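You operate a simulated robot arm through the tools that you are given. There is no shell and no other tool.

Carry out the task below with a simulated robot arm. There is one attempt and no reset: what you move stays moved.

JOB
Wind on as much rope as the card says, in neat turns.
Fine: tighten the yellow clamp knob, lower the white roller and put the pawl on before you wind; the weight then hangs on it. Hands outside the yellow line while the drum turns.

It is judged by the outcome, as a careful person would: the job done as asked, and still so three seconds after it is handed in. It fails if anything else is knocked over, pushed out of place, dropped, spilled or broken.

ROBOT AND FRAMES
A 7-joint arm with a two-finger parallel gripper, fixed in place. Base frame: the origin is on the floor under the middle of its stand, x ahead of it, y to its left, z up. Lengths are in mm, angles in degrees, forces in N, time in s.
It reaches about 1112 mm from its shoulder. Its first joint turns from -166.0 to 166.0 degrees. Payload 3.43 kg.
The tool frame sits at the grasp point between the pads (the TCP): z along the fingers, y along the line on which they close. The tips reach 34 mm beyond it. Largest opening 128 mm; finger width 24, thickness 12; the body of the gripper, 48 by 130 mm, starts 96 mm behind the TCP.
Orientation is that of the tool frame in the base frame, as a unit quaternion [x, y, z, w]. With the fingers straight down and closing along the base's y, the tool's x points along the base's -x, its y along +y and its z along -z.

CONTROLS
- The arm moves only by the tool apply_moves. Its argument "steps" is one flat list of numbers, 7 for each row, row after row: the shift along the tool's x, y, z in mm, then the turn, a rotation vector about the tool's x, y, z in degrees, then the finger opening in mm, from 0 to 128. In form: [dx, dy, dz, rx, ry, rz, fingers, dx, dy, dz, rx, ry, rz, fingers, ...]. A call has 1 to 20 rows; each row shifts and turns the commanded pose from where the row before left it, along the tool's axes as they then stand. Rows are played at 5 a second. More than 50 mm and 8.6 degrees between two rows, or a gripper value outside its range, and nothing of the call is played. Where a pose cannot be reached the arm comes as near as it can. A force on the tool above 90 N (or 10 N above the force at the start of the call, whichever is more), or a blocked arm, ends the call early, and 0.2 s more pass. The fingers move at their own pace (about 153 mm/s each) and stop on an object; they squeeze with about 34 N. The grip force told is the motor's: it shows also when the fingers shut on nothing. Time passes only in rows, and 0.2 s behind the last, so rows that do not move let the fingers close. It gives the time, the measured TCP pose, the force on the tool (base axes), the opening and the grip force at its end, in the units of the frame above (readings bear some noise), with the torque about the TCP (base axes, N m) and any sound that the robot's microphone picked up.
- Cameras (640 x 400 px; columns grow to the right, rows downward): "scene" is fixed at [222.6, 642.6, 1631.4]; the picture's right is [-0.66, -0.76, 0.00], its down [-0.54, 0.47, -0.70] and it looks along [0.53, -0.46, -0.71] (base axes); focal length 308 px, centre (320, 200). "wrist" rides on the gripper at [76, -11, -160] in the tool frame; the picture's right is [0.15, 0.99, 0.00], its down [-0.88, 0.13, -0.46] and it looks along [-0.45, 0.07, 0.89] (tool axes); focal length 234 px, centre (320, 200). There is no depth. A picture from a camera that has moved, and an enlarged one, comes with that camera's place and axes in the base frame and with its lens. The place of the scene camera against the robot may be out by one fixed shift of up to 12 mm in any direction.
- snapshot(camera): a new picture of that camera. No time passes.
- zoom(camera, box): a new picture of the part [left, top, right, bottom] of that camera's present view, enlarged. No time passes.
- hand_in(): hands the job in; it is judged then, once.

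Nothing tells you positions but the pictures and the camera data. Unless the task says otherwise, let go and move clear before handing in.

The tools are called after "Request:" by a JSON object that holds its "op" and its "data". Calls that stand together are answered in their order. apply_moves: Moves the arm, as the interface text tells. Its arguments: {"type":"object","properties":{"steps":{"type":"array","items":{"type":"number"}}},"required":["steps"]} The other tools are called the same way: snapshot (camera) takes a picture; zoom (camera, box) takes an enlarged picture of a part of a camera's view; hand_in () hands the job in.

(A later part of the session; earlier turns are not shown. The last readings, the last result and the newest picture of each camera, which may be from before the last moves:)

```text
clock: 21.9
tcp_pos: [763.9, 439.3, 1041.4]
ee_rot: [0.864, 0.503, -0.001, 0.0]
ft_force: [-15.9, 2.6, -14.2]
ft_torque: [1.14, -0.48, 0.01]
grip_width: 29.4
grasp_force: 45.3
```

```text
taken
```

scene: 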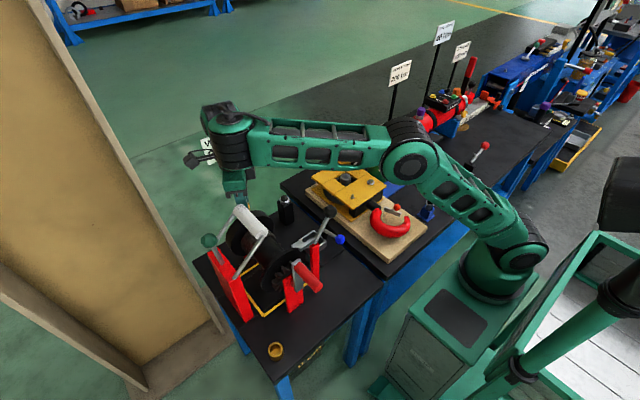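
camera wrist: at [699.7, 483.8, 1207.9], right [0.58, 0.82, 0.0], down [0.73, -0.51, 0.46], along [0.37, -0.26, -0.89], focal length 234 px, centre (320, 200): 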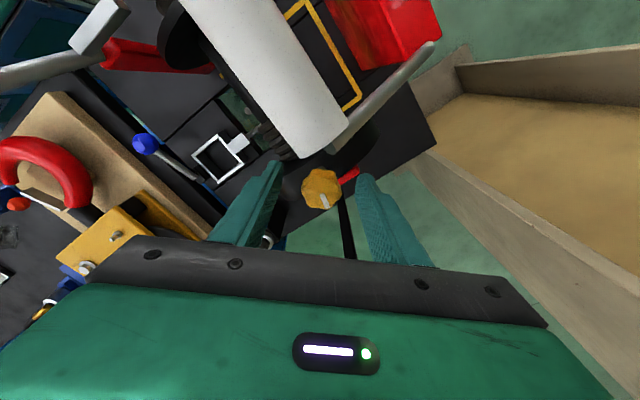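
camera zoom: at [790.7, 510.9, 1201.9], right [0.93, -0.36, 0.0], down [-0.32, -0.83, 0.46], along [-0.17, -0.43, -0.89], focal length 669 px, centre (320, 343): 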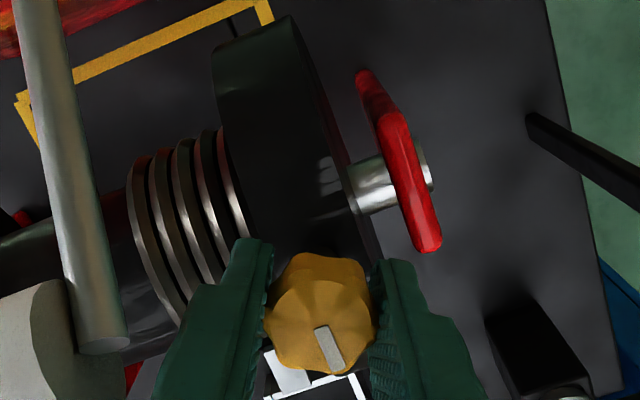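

About 76° turned, still easy. I'll open slightly, swing the hand back in place and re-grip for another stroke.

Request:
{"op": "apply_moves", "data": {"steps": [0, 0, 0, 0, 0, 0, 45, 0, 0, 0, 0, 0, 0, 45, 0, 0, 0, 0, 0, -8, 45, 0, 0, 0, 0, 0, -8, 45, 0, 0, 0, 0, 0, -8, 45, 0, 0, 0, 0, 0, -8, 45, 0, 0, 0, 0, 0, -8, 45, 0, 0, 0, 0, 0, -8, 45, 0, 0, 0, 0, 0, -8, 45, 0, 0, 0, 0, 0, -8, 45, 0, 0, 0, 0, 0, -8, 45, 0, 0, 0, 0, 0, -8, 45, 0, 0, 0, 0, 0, -8, 45, 0, 0, 0, 0, 0, 0, 45]}}

Request:
{"op": "zoom", "data": {"camera": "wrist", "box": [240, 80, 400, 220]}}

```text
clock: 24.9
tcp_pos: [764.3, 437.6, 1042.3]
ee_rot: [0.271, 0.962, 0.0, 0.0]
ft_force: [0.9, -0.3, 0.2]
ft_torque: [0.0, 0.0, -0.01]
grip_width: 45.2
grasp_force: 0.0
```

```text
2.86 times, centred on (320, 150) of wrist
camera zoom: at [693.2, 468.1, 1202.2], right [0.39, 0.92, 0.0], down [0.82, -0.35, 0.46], along [0.42, -0.18, -0.89], focal length 669 px, centre (320, 343)
```

zoom: 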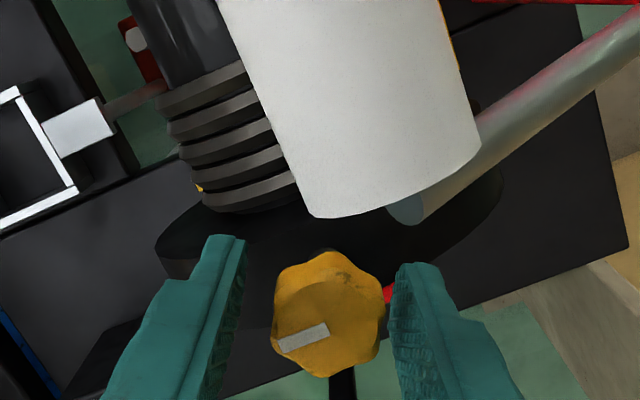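

The mark now points to −y, so the knob did turn clockwise. I'll grip again for a second stroke.

Request:
{"op": "apply_moves", "data": {"steps": [0, 0, 0, 0, 0, 0, 20, 0, 0, 0, 0, 0, 0, 20, 0, 0, 0, 0, 0, 0, 20]}}

```text
clock: 25.6
tcp_pos: [765.1, 439.0, 1042.5]
ee_rot: [0.271, 0.963, 0.001, 0.001]
ft_force: [19.2, 23.9, 4.5]
ft_torque: [0.16, -0.25, -0.04]
grip_width: 29.5
grasp_force: 45.2
```

Request:
{"op": "apply_moves", "data": {"steps": [0, 1.8, 0, 0, 0, 0, 20, 0, 0, 0, 0, 0, 7, 20, 0, 0, 0, 0, 0, 7, 20, 0, 0, 0, 0, 0, 7, 20, 0, 0, 0, 0, 0, 7, 20, 0, 0, 0, 0, 0, 0, 20]}}

Request:
{"op": "zoom", "data": {"camera": "wrist", "box": [240, 80, 400, 220]}}

```text
clock: 27.1
tcp_pos: [765.9, 440.6, 1041.4]
ee_rot: [0.498, 0.867, 0.0, 0.0]
ft_force: [0.0, -5.2, 6.4]
ft_torque: [-0.13, 0.12, 0.0]
grip_width: 29.4
grasp_force: 45.1
```

```text
2.86 times, centred on (320, 150) of wrist
camera zoom: at [716.4, 499.1, 1202.2], right [0.78, 0.63, 0.0], down [0.56, -0.69, 0.46], along [0.28, -0.36, -0.89], focal length 669 px, centre (320, 343)
```

zoom: 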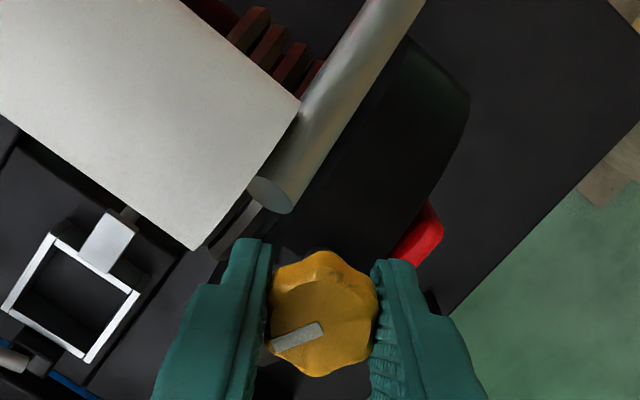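

Request:
{"op": "apply_moves", "data": {"steps": [0, 0, 0, 0, 0, 7.5, 20, 0, 0, 0, 0, 0, 7.5, 20, -0.6, -0.6, 0, 0, 0, 7.5, 20, -0.6, -0.6, 0, 0, 0, 7.5, 20, 0, 0, 0, 0, 0, 7.5, 20, 0, 0, 0, 0, 0, 7.5, 20, 0, 0, 0, 0, 0, 7.5, 20, 0, 0, 0, 0, 0, 7.5, 20, 0, 0, 0, 0, 0, 0, 20]}}

Request:
{"op": "zoom", "data": {"camera": "wrist", "box": [240, 80, 400, 220]}}

```text
clock: 29.1
tcp_pos: [764.7, 438.3, 1041.8]
ee_rot: [0.864, 0.504, -0.001, -0.001]
ft_force: [-12.5, -4.2, -4.2]
ft_torque: [0.42, -0.16, 0.02]
grip_width: 29.3
grasp_force: 45.4
```

```text
2.86 times, centred on (320, 150) of wrist
camera zoom: at [790.8, 510.9, 1202.0], right [0.93, -0.36, 0.0], down [-0.32, -0.83, 0.46], along [-0.17, -0.43, -0.89], focal length 669 px, centre (320, 343)
```

zoom: 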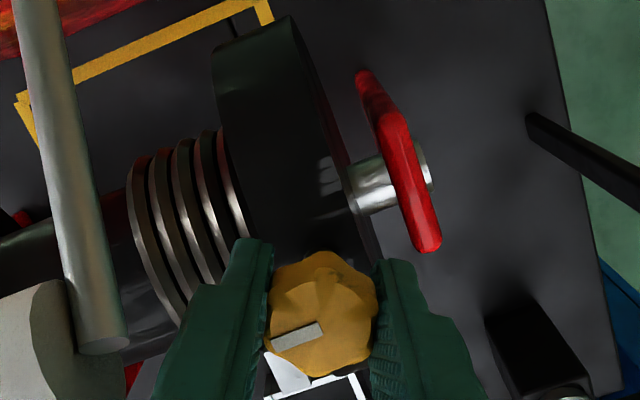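

164° turned in total and still free. I'll repeat the stroke.

Request:
{"op": "apply_moves", "data": {"steps": [0, 0, 0, 0, 0, 0, 45, 0, 0, 0, 0, 0, 0, 45, 0, 0, 0, 0, 0, -8, 45, 0, 0, 0, 0, 0, -8, 45, 0, 0, 0, 0, 0, -8, 45, 0, 0, 0, 0, 0, -8, 45, 0, 0, 0, 0, 0, -8, 45, 0, 0, 0, 0, 0, -8, 45, 0, 0, 0, 0, 0, -8, 45, 0, 0, 0, 0, 0, -8, 45, 0, 0, 0, 0, 0, -8, 45, 0, 0, 0, 0, 0, -8, 45, 0, 0, 0, 0, 0, -8, 45, 0, 1.5, 0, 0, 0, 0, 45, 0, 0, 0, 0, 0, 0, 20, 0, 0, 0, 0, 0, 0, 20, 0, 0, 0, 0, 0, 0, 20]}}

Request:
{"op": "zoom", "data": {"camera": "wrist", "box": [240, 80, 400, 220]}}

```text
clock: 32.6
tcp_pos: [765.3, 439.0, 1041.6]
ee_rot: [0.271, 0.962, -0.001, 0.0]
ft_force: [-2.3, -3.7, -2.1]
ft_torque: [-0.06, -0.08, 0.0]
grip_width: 29.6
grasp_force: 44.9
```

```text
2.86 times, centred on (320, 150) of wrist
camera zoom: at [694.1, 469.9, 1201.9], right [0.39, 0.92, 0.0], down [0.82, -0.35, 0.46], along [0.42, -0.18, -0.89], focal length 669 px, centre (320, 343)
```

zoom: 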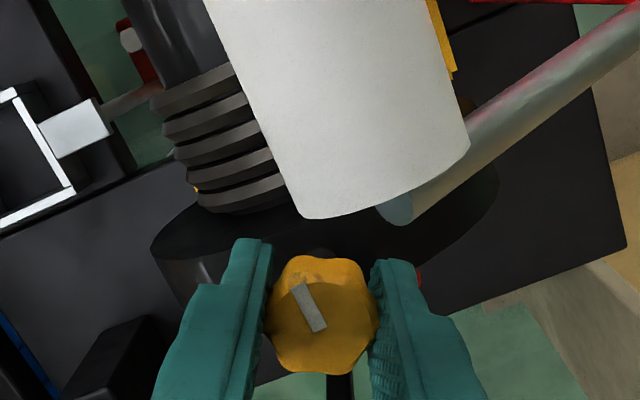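

Request:
{"op": "apply_moves", "data": {"steps": [0, 0, 0, 0, 0, 7.5, 20, 0, 0, 0, 0, 0, 7.5, 20, 0, 0, 0, 0, 0, 7.5, 20, 0, 0, 0, 0, 0, 7.5, 20, 0, 0, 0, 0, 0, 7.5, 20, 0, 0, 0, 0, 0, 7.5, 20, -0.6, -0.6, 0, 0, 0, 7.5, 20, -0.6, -0.6, 0, 0, 0, 7.5, 20, 0, 0, 0, 0, 0, 7.5, 20, 0, 0, 0, 0, 0, 7.5, 20, 0, 0, 0, 0, 0, 7.5, 20, 0, 0, 0, 0, 0, 0, 20]}}

Request:
{"op": "zoom", "data": {"camera": "wrist", "box": [240, 80, 400, 220]}}

```text
clock: 35.2
tcp_pos: [764.3, 438.0, 1041.7]
ee_rot: [0.839, 0.545, 0.0, 0.0]
ft_force: [-5.5, 0.0, -2.4]
ft_torque: [0.07, -0.02, 0.72]
grip_width: 29.1
grasp_force: 45.6
```

```text
2.86 times, centred on (320, 150) of wrist
camera zoom: at [783.8, 513.1, 1202.0], right [0.96, -0.27, 0.0], down [-0.24, -0.86, 0.46], along [-0.12, -0.44, -0.89], focal length 669 px, centre (320, 343)
```

zoom: 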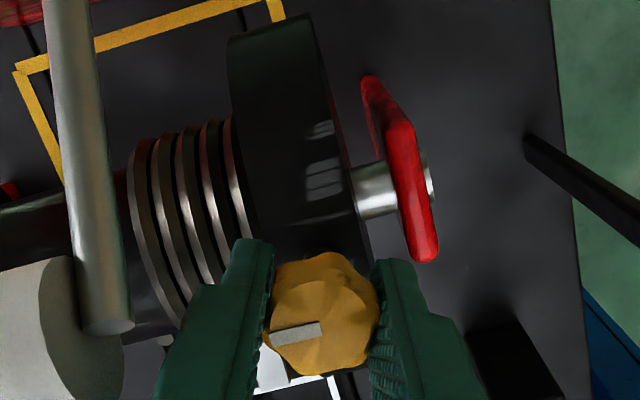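

Now a firm resisting torque of 0.72 N·m about the vertical, and the mark stayed put while the pads slipped: the clamp knob is tight. I'll release it, rise clear and look.

Request:
{"op": "apply_moves", "data": {"steps": [0, 0, 0, 0, 0, 0, 48, 0, 0, 0, 0, 0, 0, 48, 0, 0, -25, 0, 0, 0, 48, 0, 0, -25, 0, 0, 0, 48, 0, 0, -25, 0, 0, 0, 48, 0, 0, 0, 0, 0, 0, 48]}}

Request:
{"op": "zoom", "data": {"camera": "wrist", "box": [220, 60, 420, 240]}}

Request:
{"op": "snapshot", "data": {"camera": "wrist"}}

```text
clock: 36.6
tcp_pos: [765.4, 439.2, 1118.2]
ee_rot: [0.838, 0.545, -0.001, 0.0]
ft_force: [-0.2, 0.1, 0.1]
ft_torque: [-0.01, -0.02, 0.03]
grip_width: 48.0
grasp_force: 0.1
```

```text
2.22 times, centred on (320, 150) of wrist
camera zoom: at [784.4, 512.4, 1277.7], right [0.96, -0.27, 0.0], down [-0.24, -0.86, 0.46], along [-0.12, -0.44, -0.89], focal length 520 px, centre (320, 311)
```

zoom: 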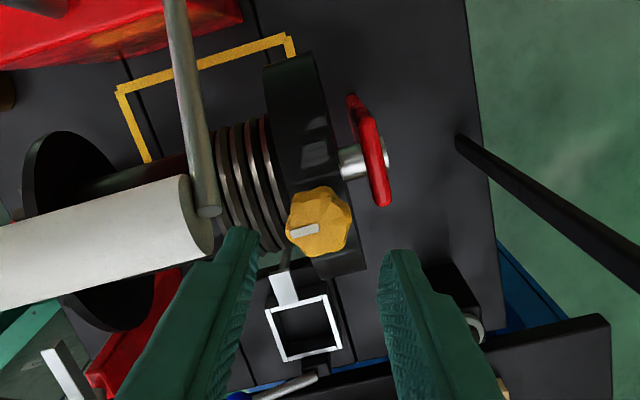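

```text
taken
camera wrist: at [784.4, 512.4, 1277.7], right [0.96, -0.27, 0.0], down [-0.24, -0.86, 0.46], along [-0.12, -0.44, -0.89], focal length 234 px, centre (320, 200)
```

wrist: 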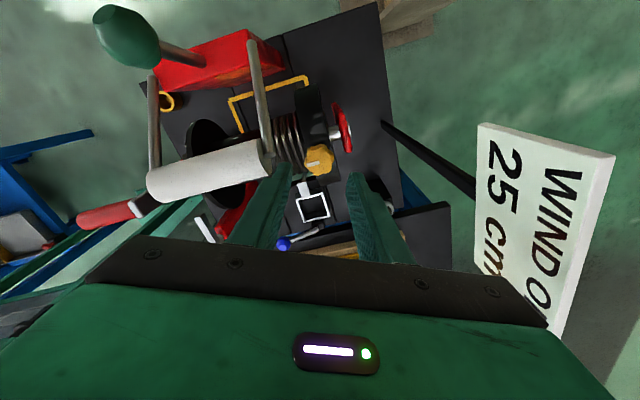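

The knob's mark now points along −x and the drum hasn't turned. Next I'll lower the roller by pressing down on the roller itself with closed fingertips; first I'll turn the hand back and place it above the roller at about (677, 465).

Request:
{"op": "apply_moves", "data": {"steps": [0, 0, -32, 0, 0, 0, 30, 0, 0, 0, 0, 0, -7.6, 0, 0, 0, 0, 0, 0, -7.6, 0, 0, 0, 0, 0, 0, -7.6, 0, 0, 0, 0, 0, 0, -7.6, 0, 0, 0, 0, 0, 0, -7.6, 0, 0, 0, 0, 0, 0, -7.6, 0, 0, 0, 0, 0, 0, -7.6, 0, 0, 0, 0, 0, 0, -7.6, 0, 0, 0, 0, 0, 0, -7.6, 0, 0, 0, 0, 0, 0, -7.6, 0, 0, 0, 0, 0, 0, -7.6, 0, 29.8, -7.3, 0, 0, 0, 0, 0, 29.8, -7.3, 0, 0, 0, 0, 0, 29.8, -7.3, 0, 0, 0, 0, 0, 0, 0, 0, 0, 0, 0, 0]}}

Request:
{"op": "snapshot", "data": {"camera": "wrist"}}

Request:
{"op": "zoom", "data": {"camera": "scene", "box": [180, 120, 380, 300]}}

```text
clock: 40.0
tcp_pos: [675.9, 465.0, 1148.7]
ee_rot: [0.263, 0.965, 0.0, 0.001]
ft_force: [0.0, 0.2, 0.6]
ft_torque: [0.04, 0.01, 0.02]
grip_width: 0.0
grasp_force: 32.7
```

```text
taken
camera wrist: at [603.9, 494.0, 1308.2], right [0.38, 0.93, 0.0], down [0.83, -0.33, 0.46], along [0.42, -0.17, -0.89], focal length 234 px, centre (320, 200)
```

wrist: 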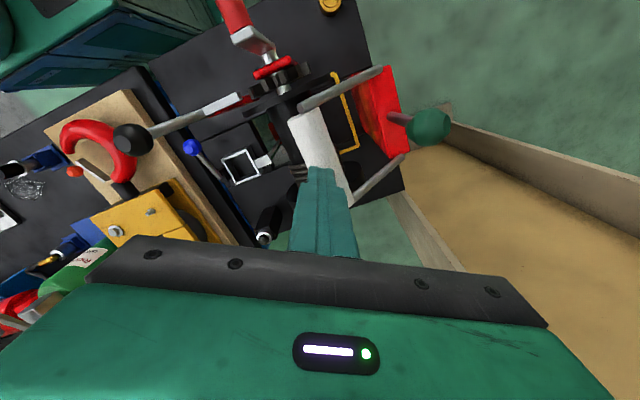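

```text
2.22 times, centred on (280, 210) of scene
camera zoom: at [222.6, 642.6, 1631.4], right [-0.66, -0.76, 0.0], down [-0.54, 0.47, -0.7], along [0.53, -0.46, -0.71], focal length 685 px, centre (409, 178)
```

zoom: 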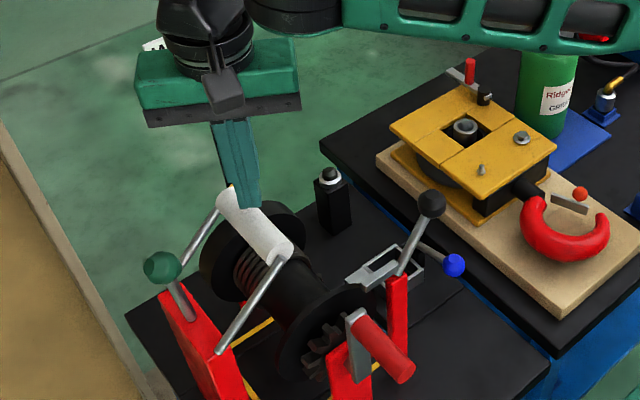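

The closed fingertips are above the roller's middle. I'll press down in small steps, following its arc.

Request:
{"op": "apply_moves", "data": {"steps": [0, 0, 12, 0, 0, 0, 0, 0, 0, 10, 0, 0, 0, 0, 0, 0, 6, 0, 0, 0, 0, 0, 0, 4, 0, 0, 0, 0]}}

Request:
{"op": "zoom", "data": {"camera": "wrist", "box": [240, 60, 460, 240]}}

```text
clock: 41.0
tcp_pos: [676.4, 465.1, 1114.5]
ee_rot: [0.263, 0.965, 0.0, -0.001]
ft_force: [-0.3, 0.0, -0.3]
ft_torque: [0.0, -0.02, -0.03]
grip_width: 0.1
grasp_force: 33.1
```

```text
2.22 times, centred on (350, 150) of wrist
camera zoom: at [604.2, 493.3, 1276.3], right [0.38, 0.93, 0.0], down [0.83, -0.33, 0.45], along [0.42, -0.17, -0.89], focal length 520 px, centre (253, 311)
```

zoom: 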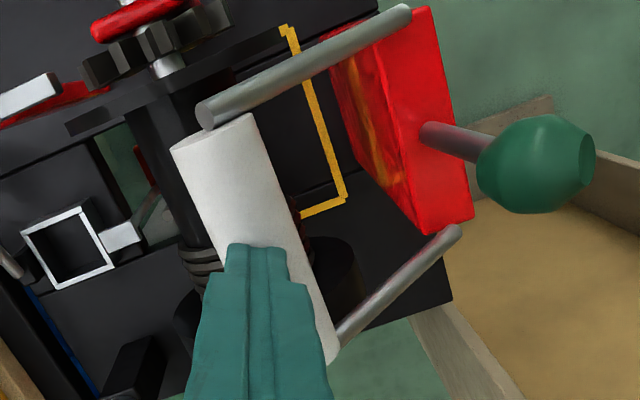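

Request:
{"op": "apply_moves", "data": {"steps": [-0.5, -1, 5, 0, 0, 0, 0, -0.5, -1, 5, 0, 0, 0, 0, 0, 0, 0, 0, 0, 0, 0]}}

Request:
{"op": "zoom", "data": {"camera": "wrist", "box": [240, 60, 460, 240]}}

Request:
{"op": "zoom", "data": {"camera": "scene", "box": [180, 170, 340, 300]}}

```text
clock: 41.9
tcp_pos: [676.9, 462.3, 1106.1]
ee_rot: [0.263, 0.965, 0.001, 0.0]
ft_force: [0.4, 0.7, 0.0]
ft_torque: [0.02, 0.03, 0.02]
grip_width: 0.0
grasp_force: 33.3
```

```text
2.22 times, centred on (350, 150) of wrist
camera zoom: at [604.1, 491.0, 1266.7], right [0.38, 0.93, 0.0], down [0.83, -0.33, 0.45], along [0.42, -0.17, -0.89], focal length 520 px, centre (253, 311)
```

zoom: 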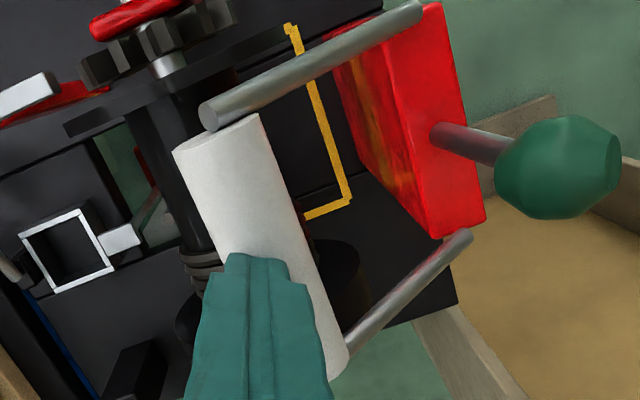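

```text
3.08 times, centred on (260, 235) of scene
camera zoom: at [222.6, 642.6, 1631.4], right [-0.66, -0.76, 0.0], down [-0.54, 0.47, -0.7], along [0.53, -0.46, -0.71], focal length 949 px, centre (505, 92)
```

zoom: 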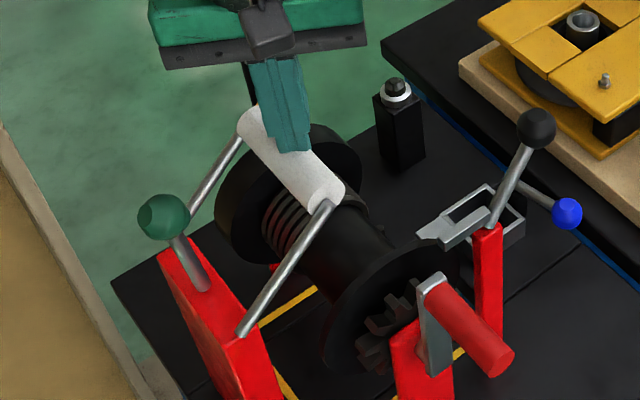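

The fingertips passed into the roller's outline with no force at all, so the roller can't be pushed directly; the green handle must be the operator. I'll withdraw upward, tilt the hand slightly outward for reach, and go over the green knob.

Request:
{"op": "apply_moves", "data": {"steps": [0, 0, -30, 0, 0, 0, 0, 0, 0, -30, 0, 0, 0, 20, 0, 0, 0, -5.93, -0.87, 0, 60, 0, 0, 0, -5.93, -0.87, 0, 60, 0, 0, 0, 0, 0, 0, 60]}}

Request:
{"op": "zoom", "data": {"camera": "wrist", "box": [240, 60, 460, 240]}}

```text
clock: 43.0
tcp_pos: [676.2, 461.7, 1167.0]
ee_rot: [0.261, 0.96, 0.096, 0.041]
ft_force: [0.0, -0.2, -0.3]
ft_torque: [-0.01, 0.02, 0.01]
grip_width: 59.7
grasp_force: 0.0
```

```text
2.22 times, centred on (350, 150) of wrist
camera zoom: at [583.7, 465.3, 1319.0], right [0.36, 0.91, 0.2], down [0.76, -0.41, 0.5], along [0.54, -0.03, -0.84], focal length 520 px, centre (253, 311)
```

zoom: 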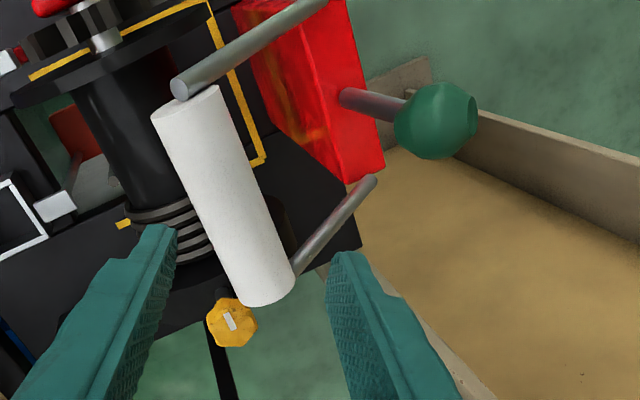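

The green knob is confirmed at about (673, 569, 1095). I'll move to a pre-grasp point behind it along the tilted tool axis.

Request:
{"op": "apply_moves", "data": {"steps": [19.8, 24.7, 6.5, 0, 0, 0, 60, 19.8, 24.7, 6.5, 0, 0, 0, 60, 19.8, 24.7, 6.5, 0, 0, 0, 60, 0, 0, 0, 0, 0, 0, 60]}}

Request:
{"op": "snapshot", "data": {"camera": "wrist"}}

Request:
{"op": "zoom", "data": {"camera": "scene", "box": [150, 120, 350, 300]}}

```text
clock: 44.0
tcp_pos: [665.5, 558.9, 1160.1]
ee_rot: [0.262, 0.959, 0.095, 0.041]
ft_force: [0.2, 0.4, 0.6]
ft_torque: [0.0, -0.03, 0.02]
grip_width: 59.9
grasp_force: 0.0
```

```text
taken
camera wrist: at [572.3, 562.6, 1312.8], right [0.36, 0.91, 0.2], down [0.76, -0.41, 0.5], along [0.54, -0.03, -0.84], focal length 234 px, centre (320, 200)
```

wrist: 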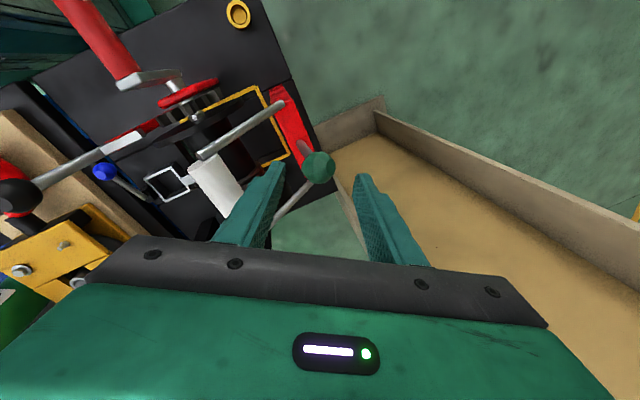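

```text
2.22 times, centred on (250, 210) of scene
camera zoom: at [222.6, 642.6, 1631.4], right [-0.66, -0.76, 0.0], down [-0.54, 0.47, -0.7], along [0.53, -0.46, -0.71], focal length 685 px, centre (476, 178)
```

zoom: 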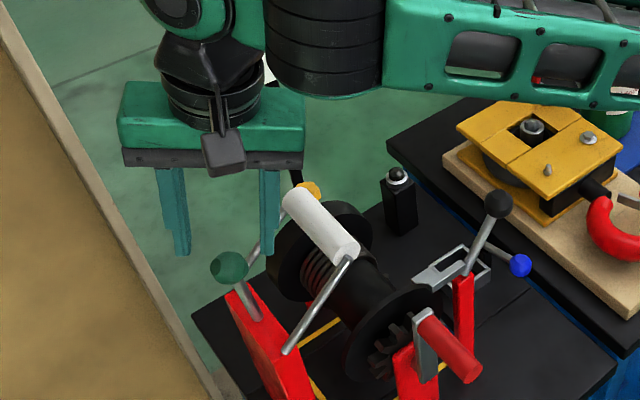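

The knob lies between the fingers. I'll advance along the tool axis.

Request:
{"op": "apply_moves", "data": {"steps": [0, 0, 18, 0, 0, 0, 60, 0, 0, 18, 0, 0, 0, 60, 0, 0, 16, 0, 0, 0, 60, 0, 0, 14, 0, 0, 0, 60, 0, 0, 0, 0, 0, 0, 60]}}

Request:
{"op": "zoom", "data": {"camera": "wrist", "box": [220, 60, 420, 240]}}

Request:
{"op": "zoom", "data": {"camera": "scene", "box": [150, 150, 330, 300]}}

```text
clock: 45.2
tcp_pos: [672.9, 568.8, 1097.1]
ee_rot: [0.261, 0.96, 0.095, 0.041]
ft_force: [-0.1, -0.2, 0.2]
ft_torque: [0.01, 0.01, -0.02]
grip_width: 59.8
grasp_force: 0.1
```

```text
2.22 times, centred on (320, 150) of wrist
camera zoom: at [580.3, 572.7, 1248.9], right [0.36, 0.91, 0.2], down [0.76, -0.41, 0.5], along [0.54, -0.03, -0.84], focal length 520 px, centre (320, 311)
```

zoom: 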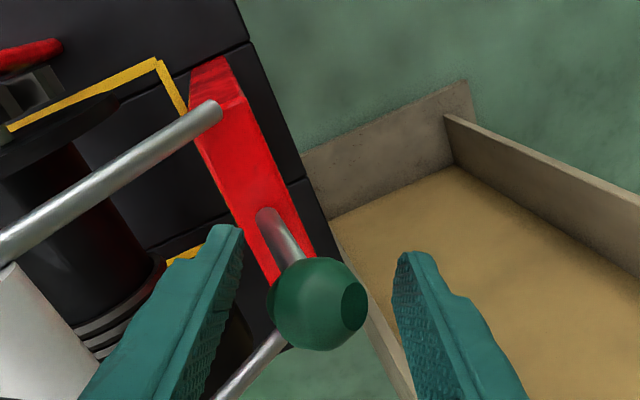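

```text
2.67 times, centred on (240, 225) of scene
camera zoom: at [222.6, 642.6, 1631.4], right [-0.66, -0.76, 0.0], down [-0.54, 0.47, -0.7], along [0.53, -0.46, -0.71], focal length 822 px, centre (533, 133)
```

zoom: 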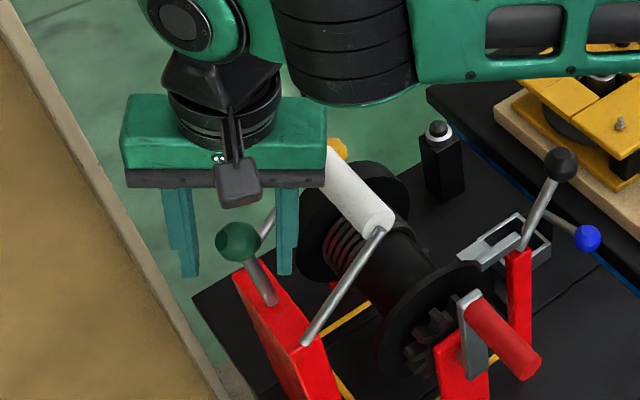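

The green knob is centred at the grasp point. I'll close loosely around it and move it towards −y along its arc.

Request:
{"op": "apply_moves", "data": {"steps": [0, 0, 0, 0, 0, 0, 40, 0, 0, 0, 0, 0, 0, 40, -4, -6.8, -1.3, 0, 0, 0, 40, -4, -6.8, -1.3, 0, 0, 0, 40, 0, 0, 0, 0, 0, 0, 40]}}

Request:
{"op": "zoom", "data": {"camera": "wrist", "box": [220, 60, 420, 240]}}

Request:
{"op": "zoom", "data": {"camera": "scene", "box": [150, 150, 330, 300]}}

```text
clock: 46.5
tcp_pos: [673.1, 553.4, 1095.3]
ee_rot: [0.261, 0.96, 0.095, 0.041]
ft_force: [3.4, 2.1, 1.1]
ft_torque: [-0.01, 0.07, -0.01]
grip_width: 42.2
grasp_force: 1.7
```

```text
2.22 times, centred on (320, 150) of wrist
camera zoom: at [580.2, 556.4, 1248.8], right [0.36, 0.91, 0.2], down [0.76, -0.41, 0.5], along [0.54, -0.03, -0.84], focal length 520 px, centre (320, 311)
```

zoom: 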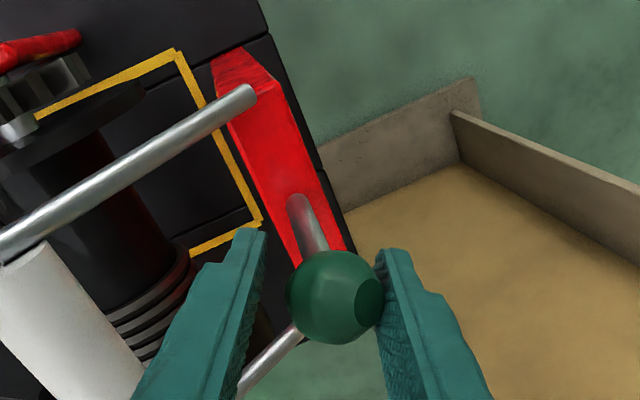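

```text
2.67 times, centred on (240, 225) of scene
camera zoom: at [222.6, 642.6, 1631.4], right [-0.66, -0.76, 0.0], down [-0.54, 0.47, -0.7], along [0.53, -0.46, -0.71], focal length 822 px, centre (533, 133)
```

zoom: 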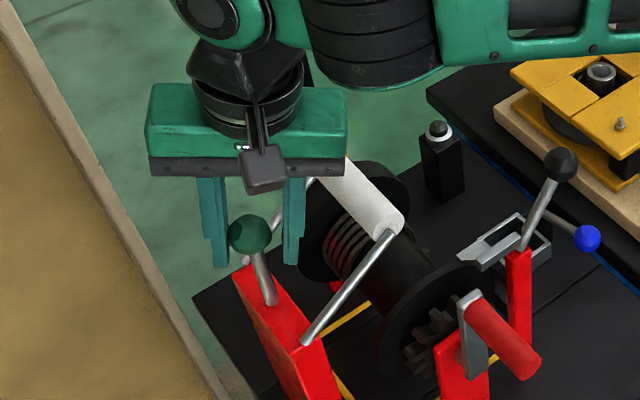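

The handle and roller move together with a light push. I'll continue along the arc.

Request:
{"op": "apply_moves", "data": {"steps": [-4, -6.8, -1, 0, 0, 0, 40, -4, -6.5, 0, 0, 0, 0, 40, -3.6, -6.3, 0.5, 0, 0, 0, 40, -3.5, -6.3, 1, 0, 0, 0, 40, -3.4, -6.3, 1.5, 0, 0, 0, 40, 0, 0, 0, 0, 0, 0, 40]}}

Request:
{"op": "zoom", "data": {"camera": "wrist", "box": [220, 60, 420, 240]}}

Request:
{"op": "zoom", "data": {"camera": "scene", "box": [150, 150, 330, 300]}}

```text
clock: 47.9
tcp_pos: [672.1, 517.1, 1089.4]
ee_rot: [0.261, 0.96, 0.095, 0.041]
ft_force: [-0.7, -2.1, -0.2]
ft_torque: [0.02, -0.02, -0.02]
grip_width: 41.5
grasp_force: 1.2
```

```text
2.22 times, centred on (320, 150) of wrist
camera zoom: at [579.8, 519.9, 1241.0], right [0.36, 0.91, 0.2], down [0.76, -0.41, 0.5], along [0.54, -0.03, -0.84], focal length 520 px, centre (320, 311)
```

zoom: 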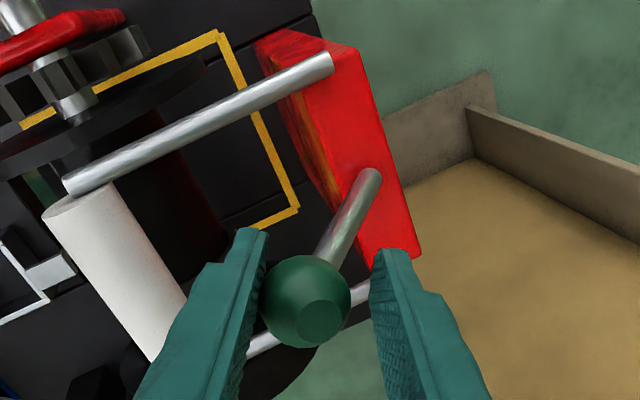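

```text
2.67 times, centred on (240, 225) of scene
camera zoom: at [222.6, 642.6, 1631.4], right [-0.66, -0.76, 0.0], down [-0.54, 0.47, -0.7], along [0.53, -0.46, -0.71], focal length 822 px, centre (533, 133)
```

zoom: 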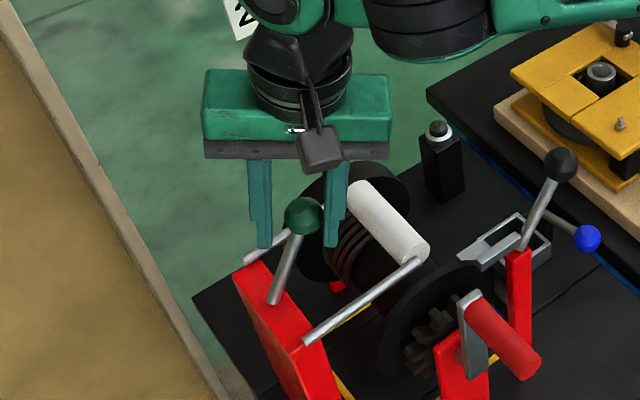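

Past the balance point now: the handle leans on the other finger and the roller is coming down. I'll lead it further down.

Request:
{"op": "apply_moves", "data": {"steps": [-3.1, -6.1, 2.6, 0, 0, 0, 40, -3, -6.1, 3, 0, 0, 0, 40, -2.5, -5.5, 3.5, 0, 0, 0, 40, 0, 0, 0, 0, 0, 0, 40]}}

Request:
{"op": "zoom", "data": {"camera": "wrist", "box": [220, 60, 420, 240]}}

Request:
{"op": "zoom", "data": {"camera": "scene", "box": [150, 150, 330, 300]}}

```text
clock: 48.9
tcp_pos: [672.7, 498.9, 1077.3]
ee_rot: [0.26, 0.96, 0.097, 0.042]
ft_force: [0.6, 6.8, 9.1]
ft_torque: [0.48, -0.08, 0.01]
grip_width: 44.6
grasp_force: 4.0
```

```text
2.22 times, centred on (320, 150) of wrist
camera zoom: at [579.4, 502.5, 1229.3], right [0.36, 0.91, 0.2], down [0.76, -0.41, 0.5], along [0.54, -0.03, -0.84], focal length 520 px, centre (320, 311)
```

zoom: 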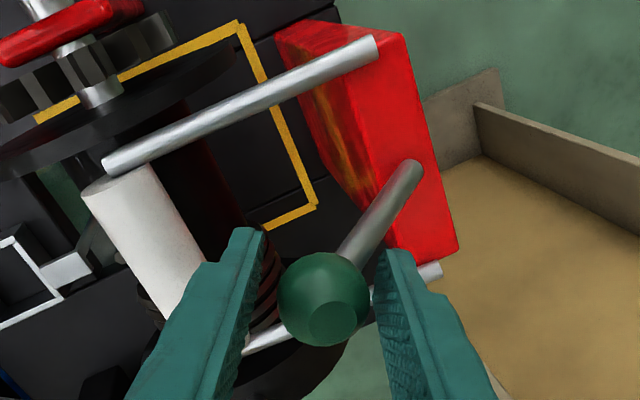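

```text
2.67 times, centred on (240, 225) of scene
camera zoom: at [222.6, 642.6, 1631.4], right [-0.66, -0.76, 0.0], down [-0.54, 0.47, -0.7], along [0.53, -0.46, -0.71], focal length 822 px, centre (533, 133)
```

zoom: 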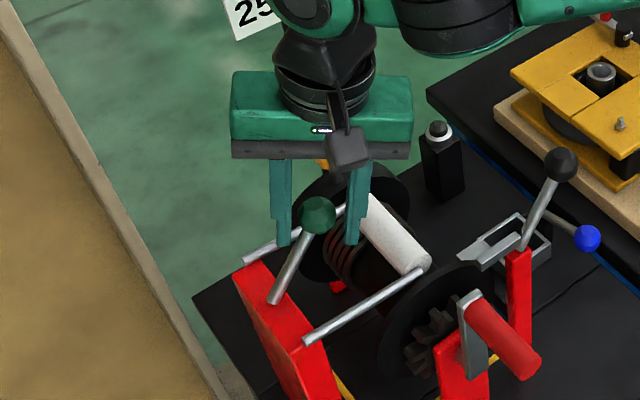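

The handle has turned about 48° and now resists with about 11 N, so the roller is probably resting on the drum. I'll press a few more millimetres to confirm.

Request:
{"op": "apply_moves", "data": {"steps": [-1.2, -3, 1.8, 0, 0, 0, 40, 0, 0, 0, 0, 0, 0, 40]}}

Request:
{"op": "zoom", "data": {"camera": "wrist", "box": [220, 60, 420, 240]}}

```text
clock: 49.5
tcp_pos: [674.9, 494.0, 1072.6]
ee_rot: [0.263, 0.959, 0.095, 0.042]
ft_force: [16.2, 5.4, 5.7]
ft_torque: [0.28, -0.43, -0.46]
grip_width: 47.7
grasp_force: 7.4
```

```text
2.22 times, centred on (320, 150) of wrist
camera zoom: at [581.7, 499.0, 1225.0], right [0.37, 0.91, 0.2], down [0.76, -0.42, 0.5], along [0.54, -0.03, -0.84], focal length 520 px, centre (320, 311)
```

zoom: 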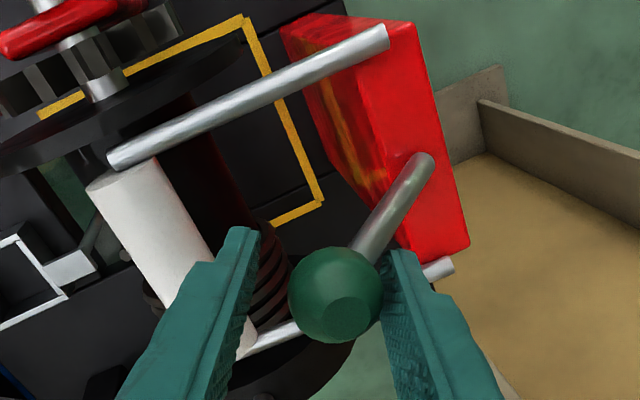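

The handle no longer follows, so the roller is down on the drum. I'll open the fingers and back away along the tool axis, then check that it stays down.

Request:
{"op": "apply_moves", "data": {"steps": [0, 2, -1, 0, 0, 0, 66, 0, 0, 0, 0, 0, 0, 66, 0, 0, -20, 0, 0, 0, 66, 0, 0, -25, 0, 0, 0, 66, 0, 0, -25, 0, 0, 0, 66, 0, 0, 0, 0, 0, 0, 66]}}

Request:
{"op": "snapshot", "data": {"camera": "wrist"}}

Request:
{"op": "zoom", "data": {"camera": "scene", "box": [170, 180, 350, 330]}}

```text
clock: 50.9
tcp_pos: [664.5, 486.3, 1141.9]
ee_rot: [0.261, 0.96, 0.096, 0.041]
ft_force: [-1.3, 0.1, 0.9]
ft_torque: [0.02, -0.02, -0.03]
grip_width: 65.8
grasp_force: 0.1
```

```text
taken
camera wrist: at [571.2, 489.5, 1295.0], right [0.36, 0.91, 0.2], down [0.76, -0.41, 0.5], along [0.54, -0.03, -0.84], focal length 234 px, centre (320, 200)
```

wrist: 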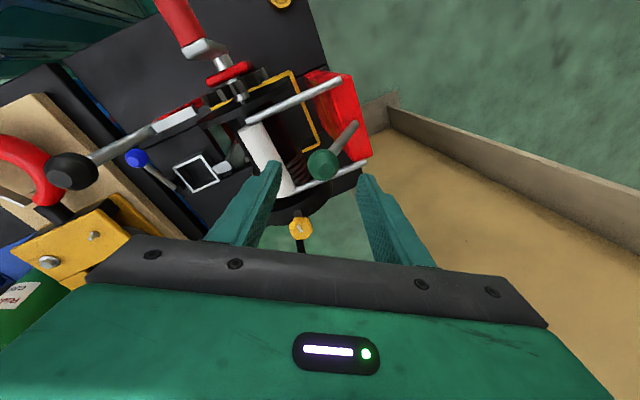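

```text
2.67 times, centred on (260, 255) of scene
camera zoom: at [222.6, 642.6, 1631.4], right [-0.66, -0.76, 0.0], down [-0.54, 0.47, -0.7], along [0.53, -0.46, -0.71], focal length 822 px, centre (480, 53)
```

zoom: 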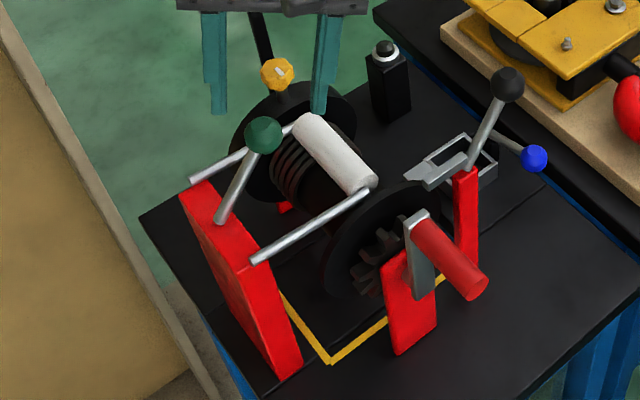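

The roller now rests on the drum and stays. Next the pawl: black knob near (585, 298, 1066). I'll zoom in on the pawl and ratchet.

Request:
{"op": "zoom", "data": {"camera": "wrist", "box": [40, 60, 280, 210]}}

Request:
{"op": "zoom", "data": {"camera": "wrist", "box": [130, 60, 280, 170]}}

Request:
{"op": "zoom", "data": {"camera": "scene", "box": [280, 190, 350, 290]}}

```text
2.67 times, centred on (160, 135) of wrist
camera zoom: at [571.2, 489.5, 1295.0], right [0.36, 0.91, 0.2], down [0.76, -0.41, 0.5], along [0.54, -0.03, -0.84], focal length 624 px, centre (747, 373)
```

zoom: 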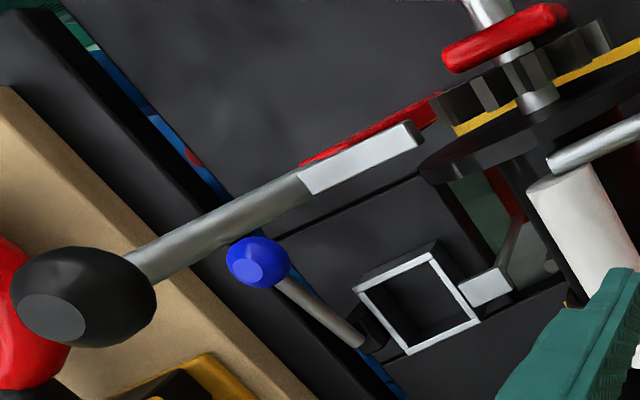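

```text
3.64 times, centred on (205, 115) of wrist
camera zoom: at [571.2, 489.5, 1295.0], right [0.36, 0.91, 0.2], down [0.76, -0.41, 0.5], along [0.54, -0.03, -0.84], focal length 852 px, centre (738, 509)
```

zoom: 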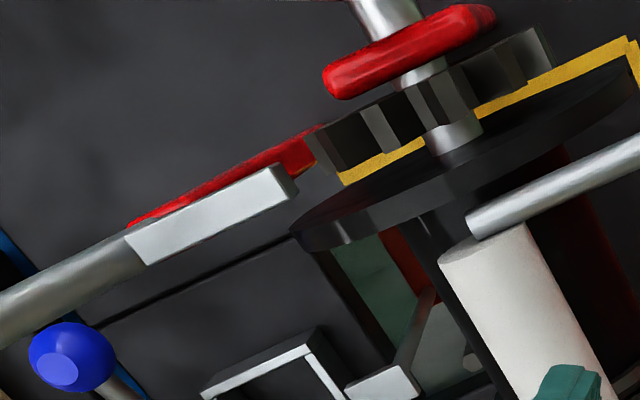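

```text
4.00 times, centred on (315, 240) of scene
camera zoom: at [222.6, 642.6, 1631.4], right [-0.66, -0.76, 0.0], down [-0.54, 0.47, -0.7], along [0.53, -0.46, -0.71], focal length 1233 px, centre (340, 40)
```

zoom: 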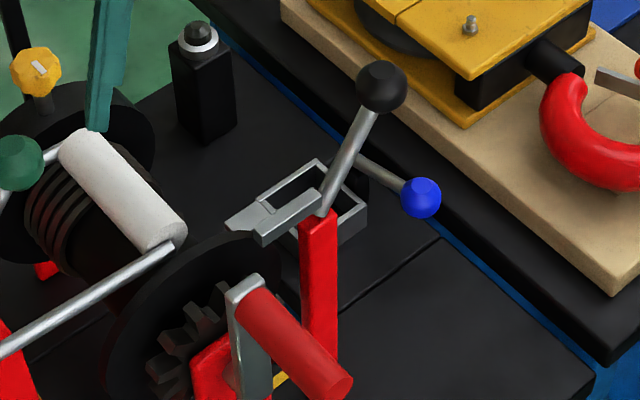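

The ratchet is about 47 mm in radius around (y 438), with the pawl bar from y 352 to 403 above it. I'll bring the hand, levelled and closed, to the −y side of the black knob, turned so that the finger sides face +y.

Request:
{"op": "apply_moves", "data": {"steps": [0, 0, -10, 5.93, 0.87, 0, 0, 0, 0, 0, 5.93, 0.87, 0, 0, -8.5, -40.7, 0, 0, 0, 0, 0, -8.5, -40.7, 0, 0, 0, 0, 0, -8.5, -40.7, 0, 0, 0, 0, 0, -8.5, -40.7, 0, 0, 0, 0, 0, -8.5, -40.7, 0, 0, 0, 0, 0, -8.5, -40.7, 0, 0, 0, 0, 0, 0, 0, 0, 0, 0, 7.5, 0, 0, 0, 0, 0, 0, 7.5, 0, 0, 0, 0, 0, 0, 7.5, 0, 0, 0, 0, 0, 0, 7.5, 0, 0, 0, 0, 0, 0, 7.5, 0, 0, 0, 0, 0, 0, 7.5, 0, 0, 0, 0, 0, 0, 7.5, 0, 0, 0, 0, 0, 0, 7.5, 0, 0, 0, 0, 0, 0, 0, 0]}}

Request:
{"op": "snapshot", "data": {"camera": "wrist"}}

Request:
{"op": "snapshot", "data": {"camera": "scene"}}

```text
clock: 54.5
tcp_pos: [583.8, 250.1, 1154.5]
ee_rot: [0.71, 0.704, 0.0, 0.001]
ft_force: [-0.4, -0.1, 0.6]
ft_torque: [0.0, -0.02, 0.02]
grip_width: 0.0
grasp_force: 33.2
```

```text
taken
camera wrist: at [573.0, 326.5, 1313.5], right [0.99, 0.14, 0.0], down [0.12, -0.88, 0.46], along [0.06, -0.45, -0.89], focal length 234 px, centre (320, 200)
```

wrist: 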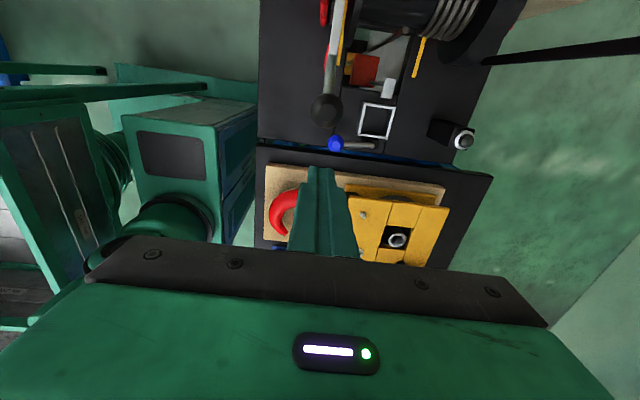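

```text
taken
```

scene: 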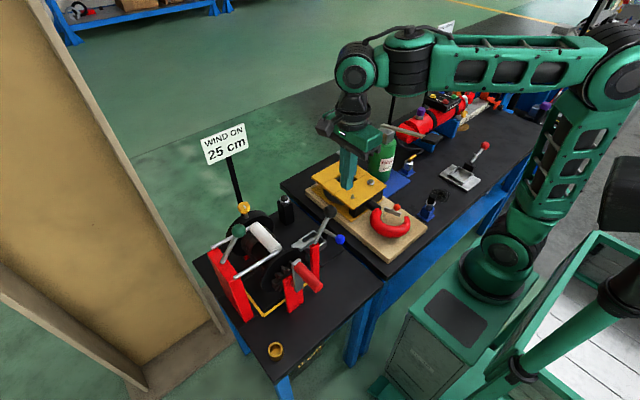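

The black knob is confirmed at about (584, 300, 1066). I'll zoom to see the pawl, rope and ratchet from this side before pushing.

Request:
{"op": "zoom", "data": {"camera": "wrist", "box": [290, 0, 490, 150]}}

```text
2.67 times, centred on (390, 75) of wrist
camera zoom: at [573.0, 326.5, 1313.5], right [0.99, 0.14, 0.0], down [0.12, -0.88, 0.46], along [0.06, -0.45, -0.89], focal length 624 px, centre (133, 533)
```

zoom: 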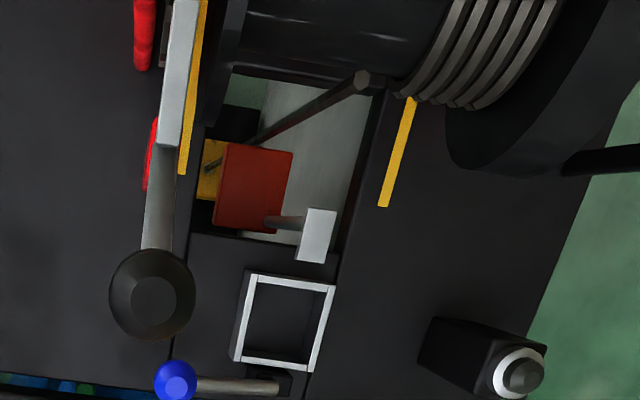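

The rope drops through the bench opening from the −y side of the drum, so winding on means the top of the drum and the crank move towards +y. Now I'll lower behind the black knob and push it towards +y.

Request:
{"op": "apply_moves", "data": {"steps": [0, 0, 30, 0, 0, 0, 0, 0, 0, 30, 0, 0, 0, 0, 0, 0, 19, 0, 0, 0, 0, 8, 0, 0, 0, 0, 0, 0, 8, 0, 0, 0, 0, 0, 0, 0, 0, 0, 0, 0, 0, 0]}}

Request:
{"op": "zoom", "data": {"camera": "wrist", "box": [240, 0, 480, 200]}}

Request:
{"op": "zoom", "data": {"camera": "scene", "box": [250, 170, 390, 300]}}

```text
clock: 55.9
tcp_pos: [584.2, 264.9, 1074.4]
ee_rot: [0.71, 0.704, -0.001, 0.0]
ft_force: [0.3, 0.2, -0.5]
ft_torque: [0.0, 0.0, 0.0]
grip_width: 0.0
grasp_force: 32.7
```

```text
2.00 times, centred on (360, 100) of wrist
camera zoom: at [571.8, 340.8, 1234.1], right [0.99, 0.14, 0.0], down [0.12, -0.88, 0.46], along [0.06, -0.45, -0.89], focal length 468 px, centre (240, 400)
```

zoom: 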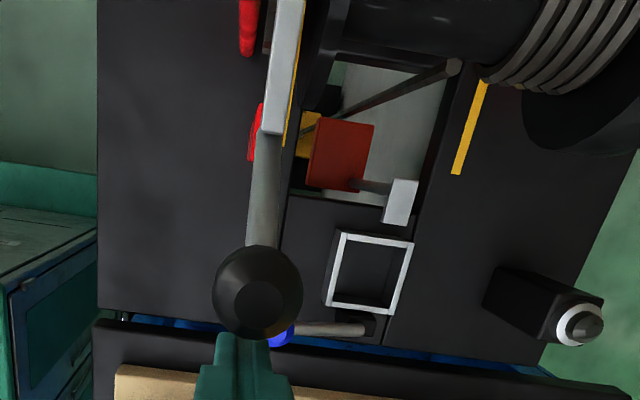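

```text
3.08 times, centred on (320, 235) of scene
camera zoom: at [222.6, 642.6, 1631.4], right [-0.66, -0.76, 0.0], down [-0.54, 0.47, -0.7], along [0.53, -0.46, -0.71], focal length 949 px, centre (320, 92)
```

zoom: 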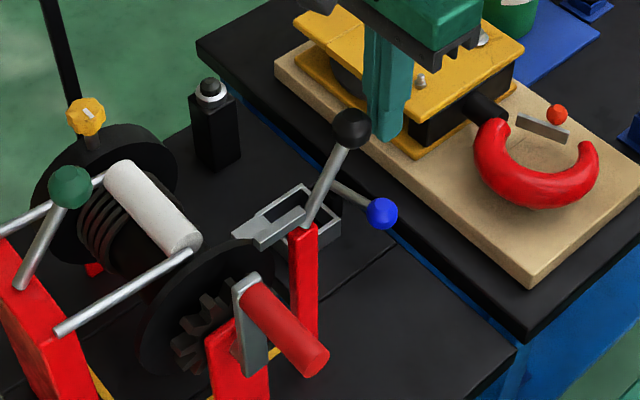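

Request:
{"op": "apply_moves", "data": {"steps": [6, 0, 0, 0, 0, 0, 0, 6, 0, -3, 0, 0, 0, 0, 6, 0, -3, 0, 0, 0, 0, 6, 0, -3, 0, 0, 0, 0, 0, 0, 0, 0, 0, 0, 0]}}

Request:
{"op": "zoom", "data": {"camera": "wrist", "box": [240, 0, 480, 200]}}

Request:
{"op": "zoom", "data": {"camera": "scene", "box": [250, 170, 390, 300]}}

```text
clock: 57.0
tcp_pos: [583.5, 288.5, 1082.8]
ee_rot: [0.709, 0.705, 0.0, 0.001]
ft_force: [0.5, -1.1, -0.6]
ft_torque: [0.01, 0.02, 0.01]
grip_width: 0.0
grasp_force: 33.3
```

```text
2.00 times, centred on (360, 100) of wrist
camera zoom: at [571.6, 364.6, 1243.3], right [0.99, 0.14, 0.0], down [0.12, -0.88, 0.46], along [0.06, -0.45, -0.89], focal length 468 px, centre (240, 400)
```

zoom: 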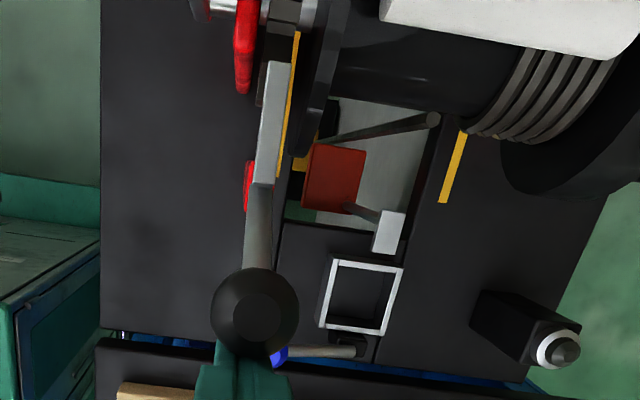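

```text
3.08 times, centred on (320, 235) of scene
camera zoom: at [222.6, 642.6, 1631.4], right [-0.66, -0.76, 0.0], down [-0.54, 0.47, -0.7], along [0.53, -0.46, -0.71], focal length 949 px, centre (320, 92)
```

zoom: 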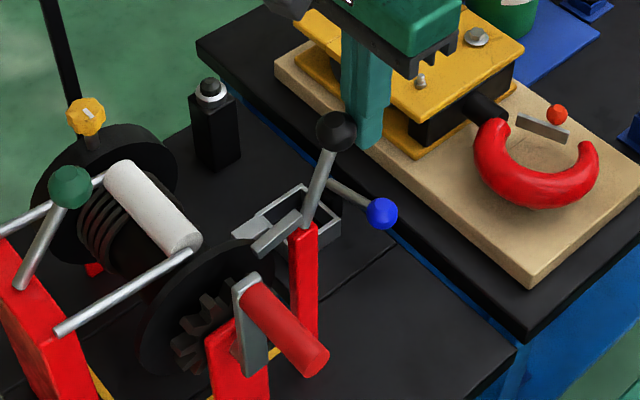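

The pawl lever follows the push and the pawl's tip is coming down. I'll keep pushing along the arc.

Request:
{"op": "apply_moves", "data": {"steps": [6, 0, -2, 0, 0, 0, 0, 6, 0, -2, 0, 0, 0, 0, 6, 0, -1, 0, 0, 0, 0, 6, 0, -1, 0, 0, 0, 0, 0, 0, 0, 0, 0, 0, 0]}}

Request:
{"op": "zoom", "data": {"camera": "wrist", "box": [240, 0, 480, 200]}}

Request:
{"op": "zoom", "data": {"camera": "scene", "box": [250, 170, 390, 300]}}

```text
clock: 58.2
tcp_pos: [583.3, 313.2, 1089.0]
ee_rot: [0.71, 0.704, -0.001, 0.0]
ft_force: [0.3, -1.0, 0.7]
ft_torque: [-0.03, 0.03, 0.01]
grip_width: 0.0
grasp_force: 32.4
```

```text
2.00 times, centred on (360, 100) of wrist
camera zoom: at [571.8, 388.4, 1249.4], right [0.99, 0.14, 0.0], down [0.12, -0.88, 0.46], along [0.06, -0.45, -0.89], focal length 468 px, centre (240, 400)
```

zoom: 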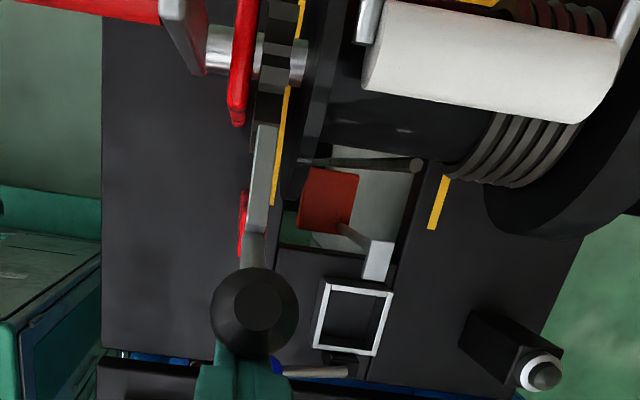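

```text
3.08 times, centred on (320, 235) of scene
camera zoom: at [222.6, 642.6, 1631.4], right [-0.66, -0.76, 0.0], down [-0.54, 0.47, -0.7], along [0.53, -0.46, -0.71], focal length 949 px, centre (320, 92)
```

zoom: 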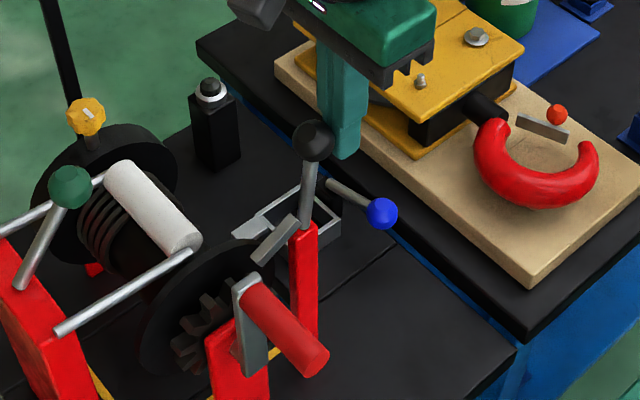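

Request:
{"op": "apply_moves", "data": {"steps": [5, 0, 0, 0, 0, 0, 0, 5, 0, 0, 0, 0, 0, 0, 5, 0, 0, 0, 0, 0, 0, 0, 0, 0, 0, 0, 0, 0]}}

Request:
{"op": "zoom", "data": {"camera": "wrist", "box": [240, 0, 480, 200]}}

Request:
{"op": "zoom", "data": {"camera": "scene", "box": [260, 190, 370, 300]}}

```text
clock: 59.2
tcp_pos: [584.1, 327.7, 1091.0]
ee_rot: [0.71, 0.704, -0.001, 0.0]
ft_force: [-0.2, 0.1, 0.0]
ft_torque: [-0.01, -0.02, -0.01]
grip_width: 0.0
grasp_force: 32.7
```

```text
2.00 times, centred on (360, 100) of wrist
camera zoom: at [571.9, 403.3, 1249.5], right [0.99, 0.14, 0.0], down [0.12, -0.88, 0.46], along [0.06, -0.45, -0.89], focal length 468 px, centre (240, 400)
```

zoom: 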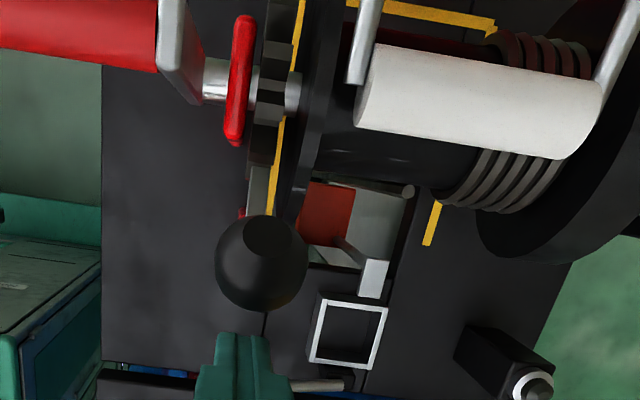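

```text
3.64 times, centred on (315, 245) of scene
camera zoom: at [222.6, 642.6, 1631.4], right [-0.66, -0.76, 0.0], down [-0.54, 0.47, -0.7], along [0.53, -0.46, -0.71], focal length 1121 px, centre (338, 36)
```

zoom: 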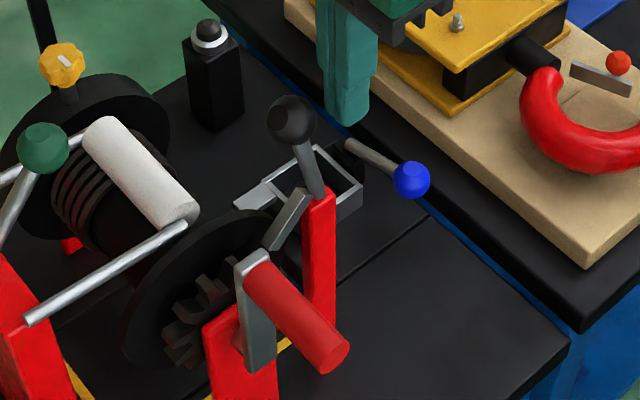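

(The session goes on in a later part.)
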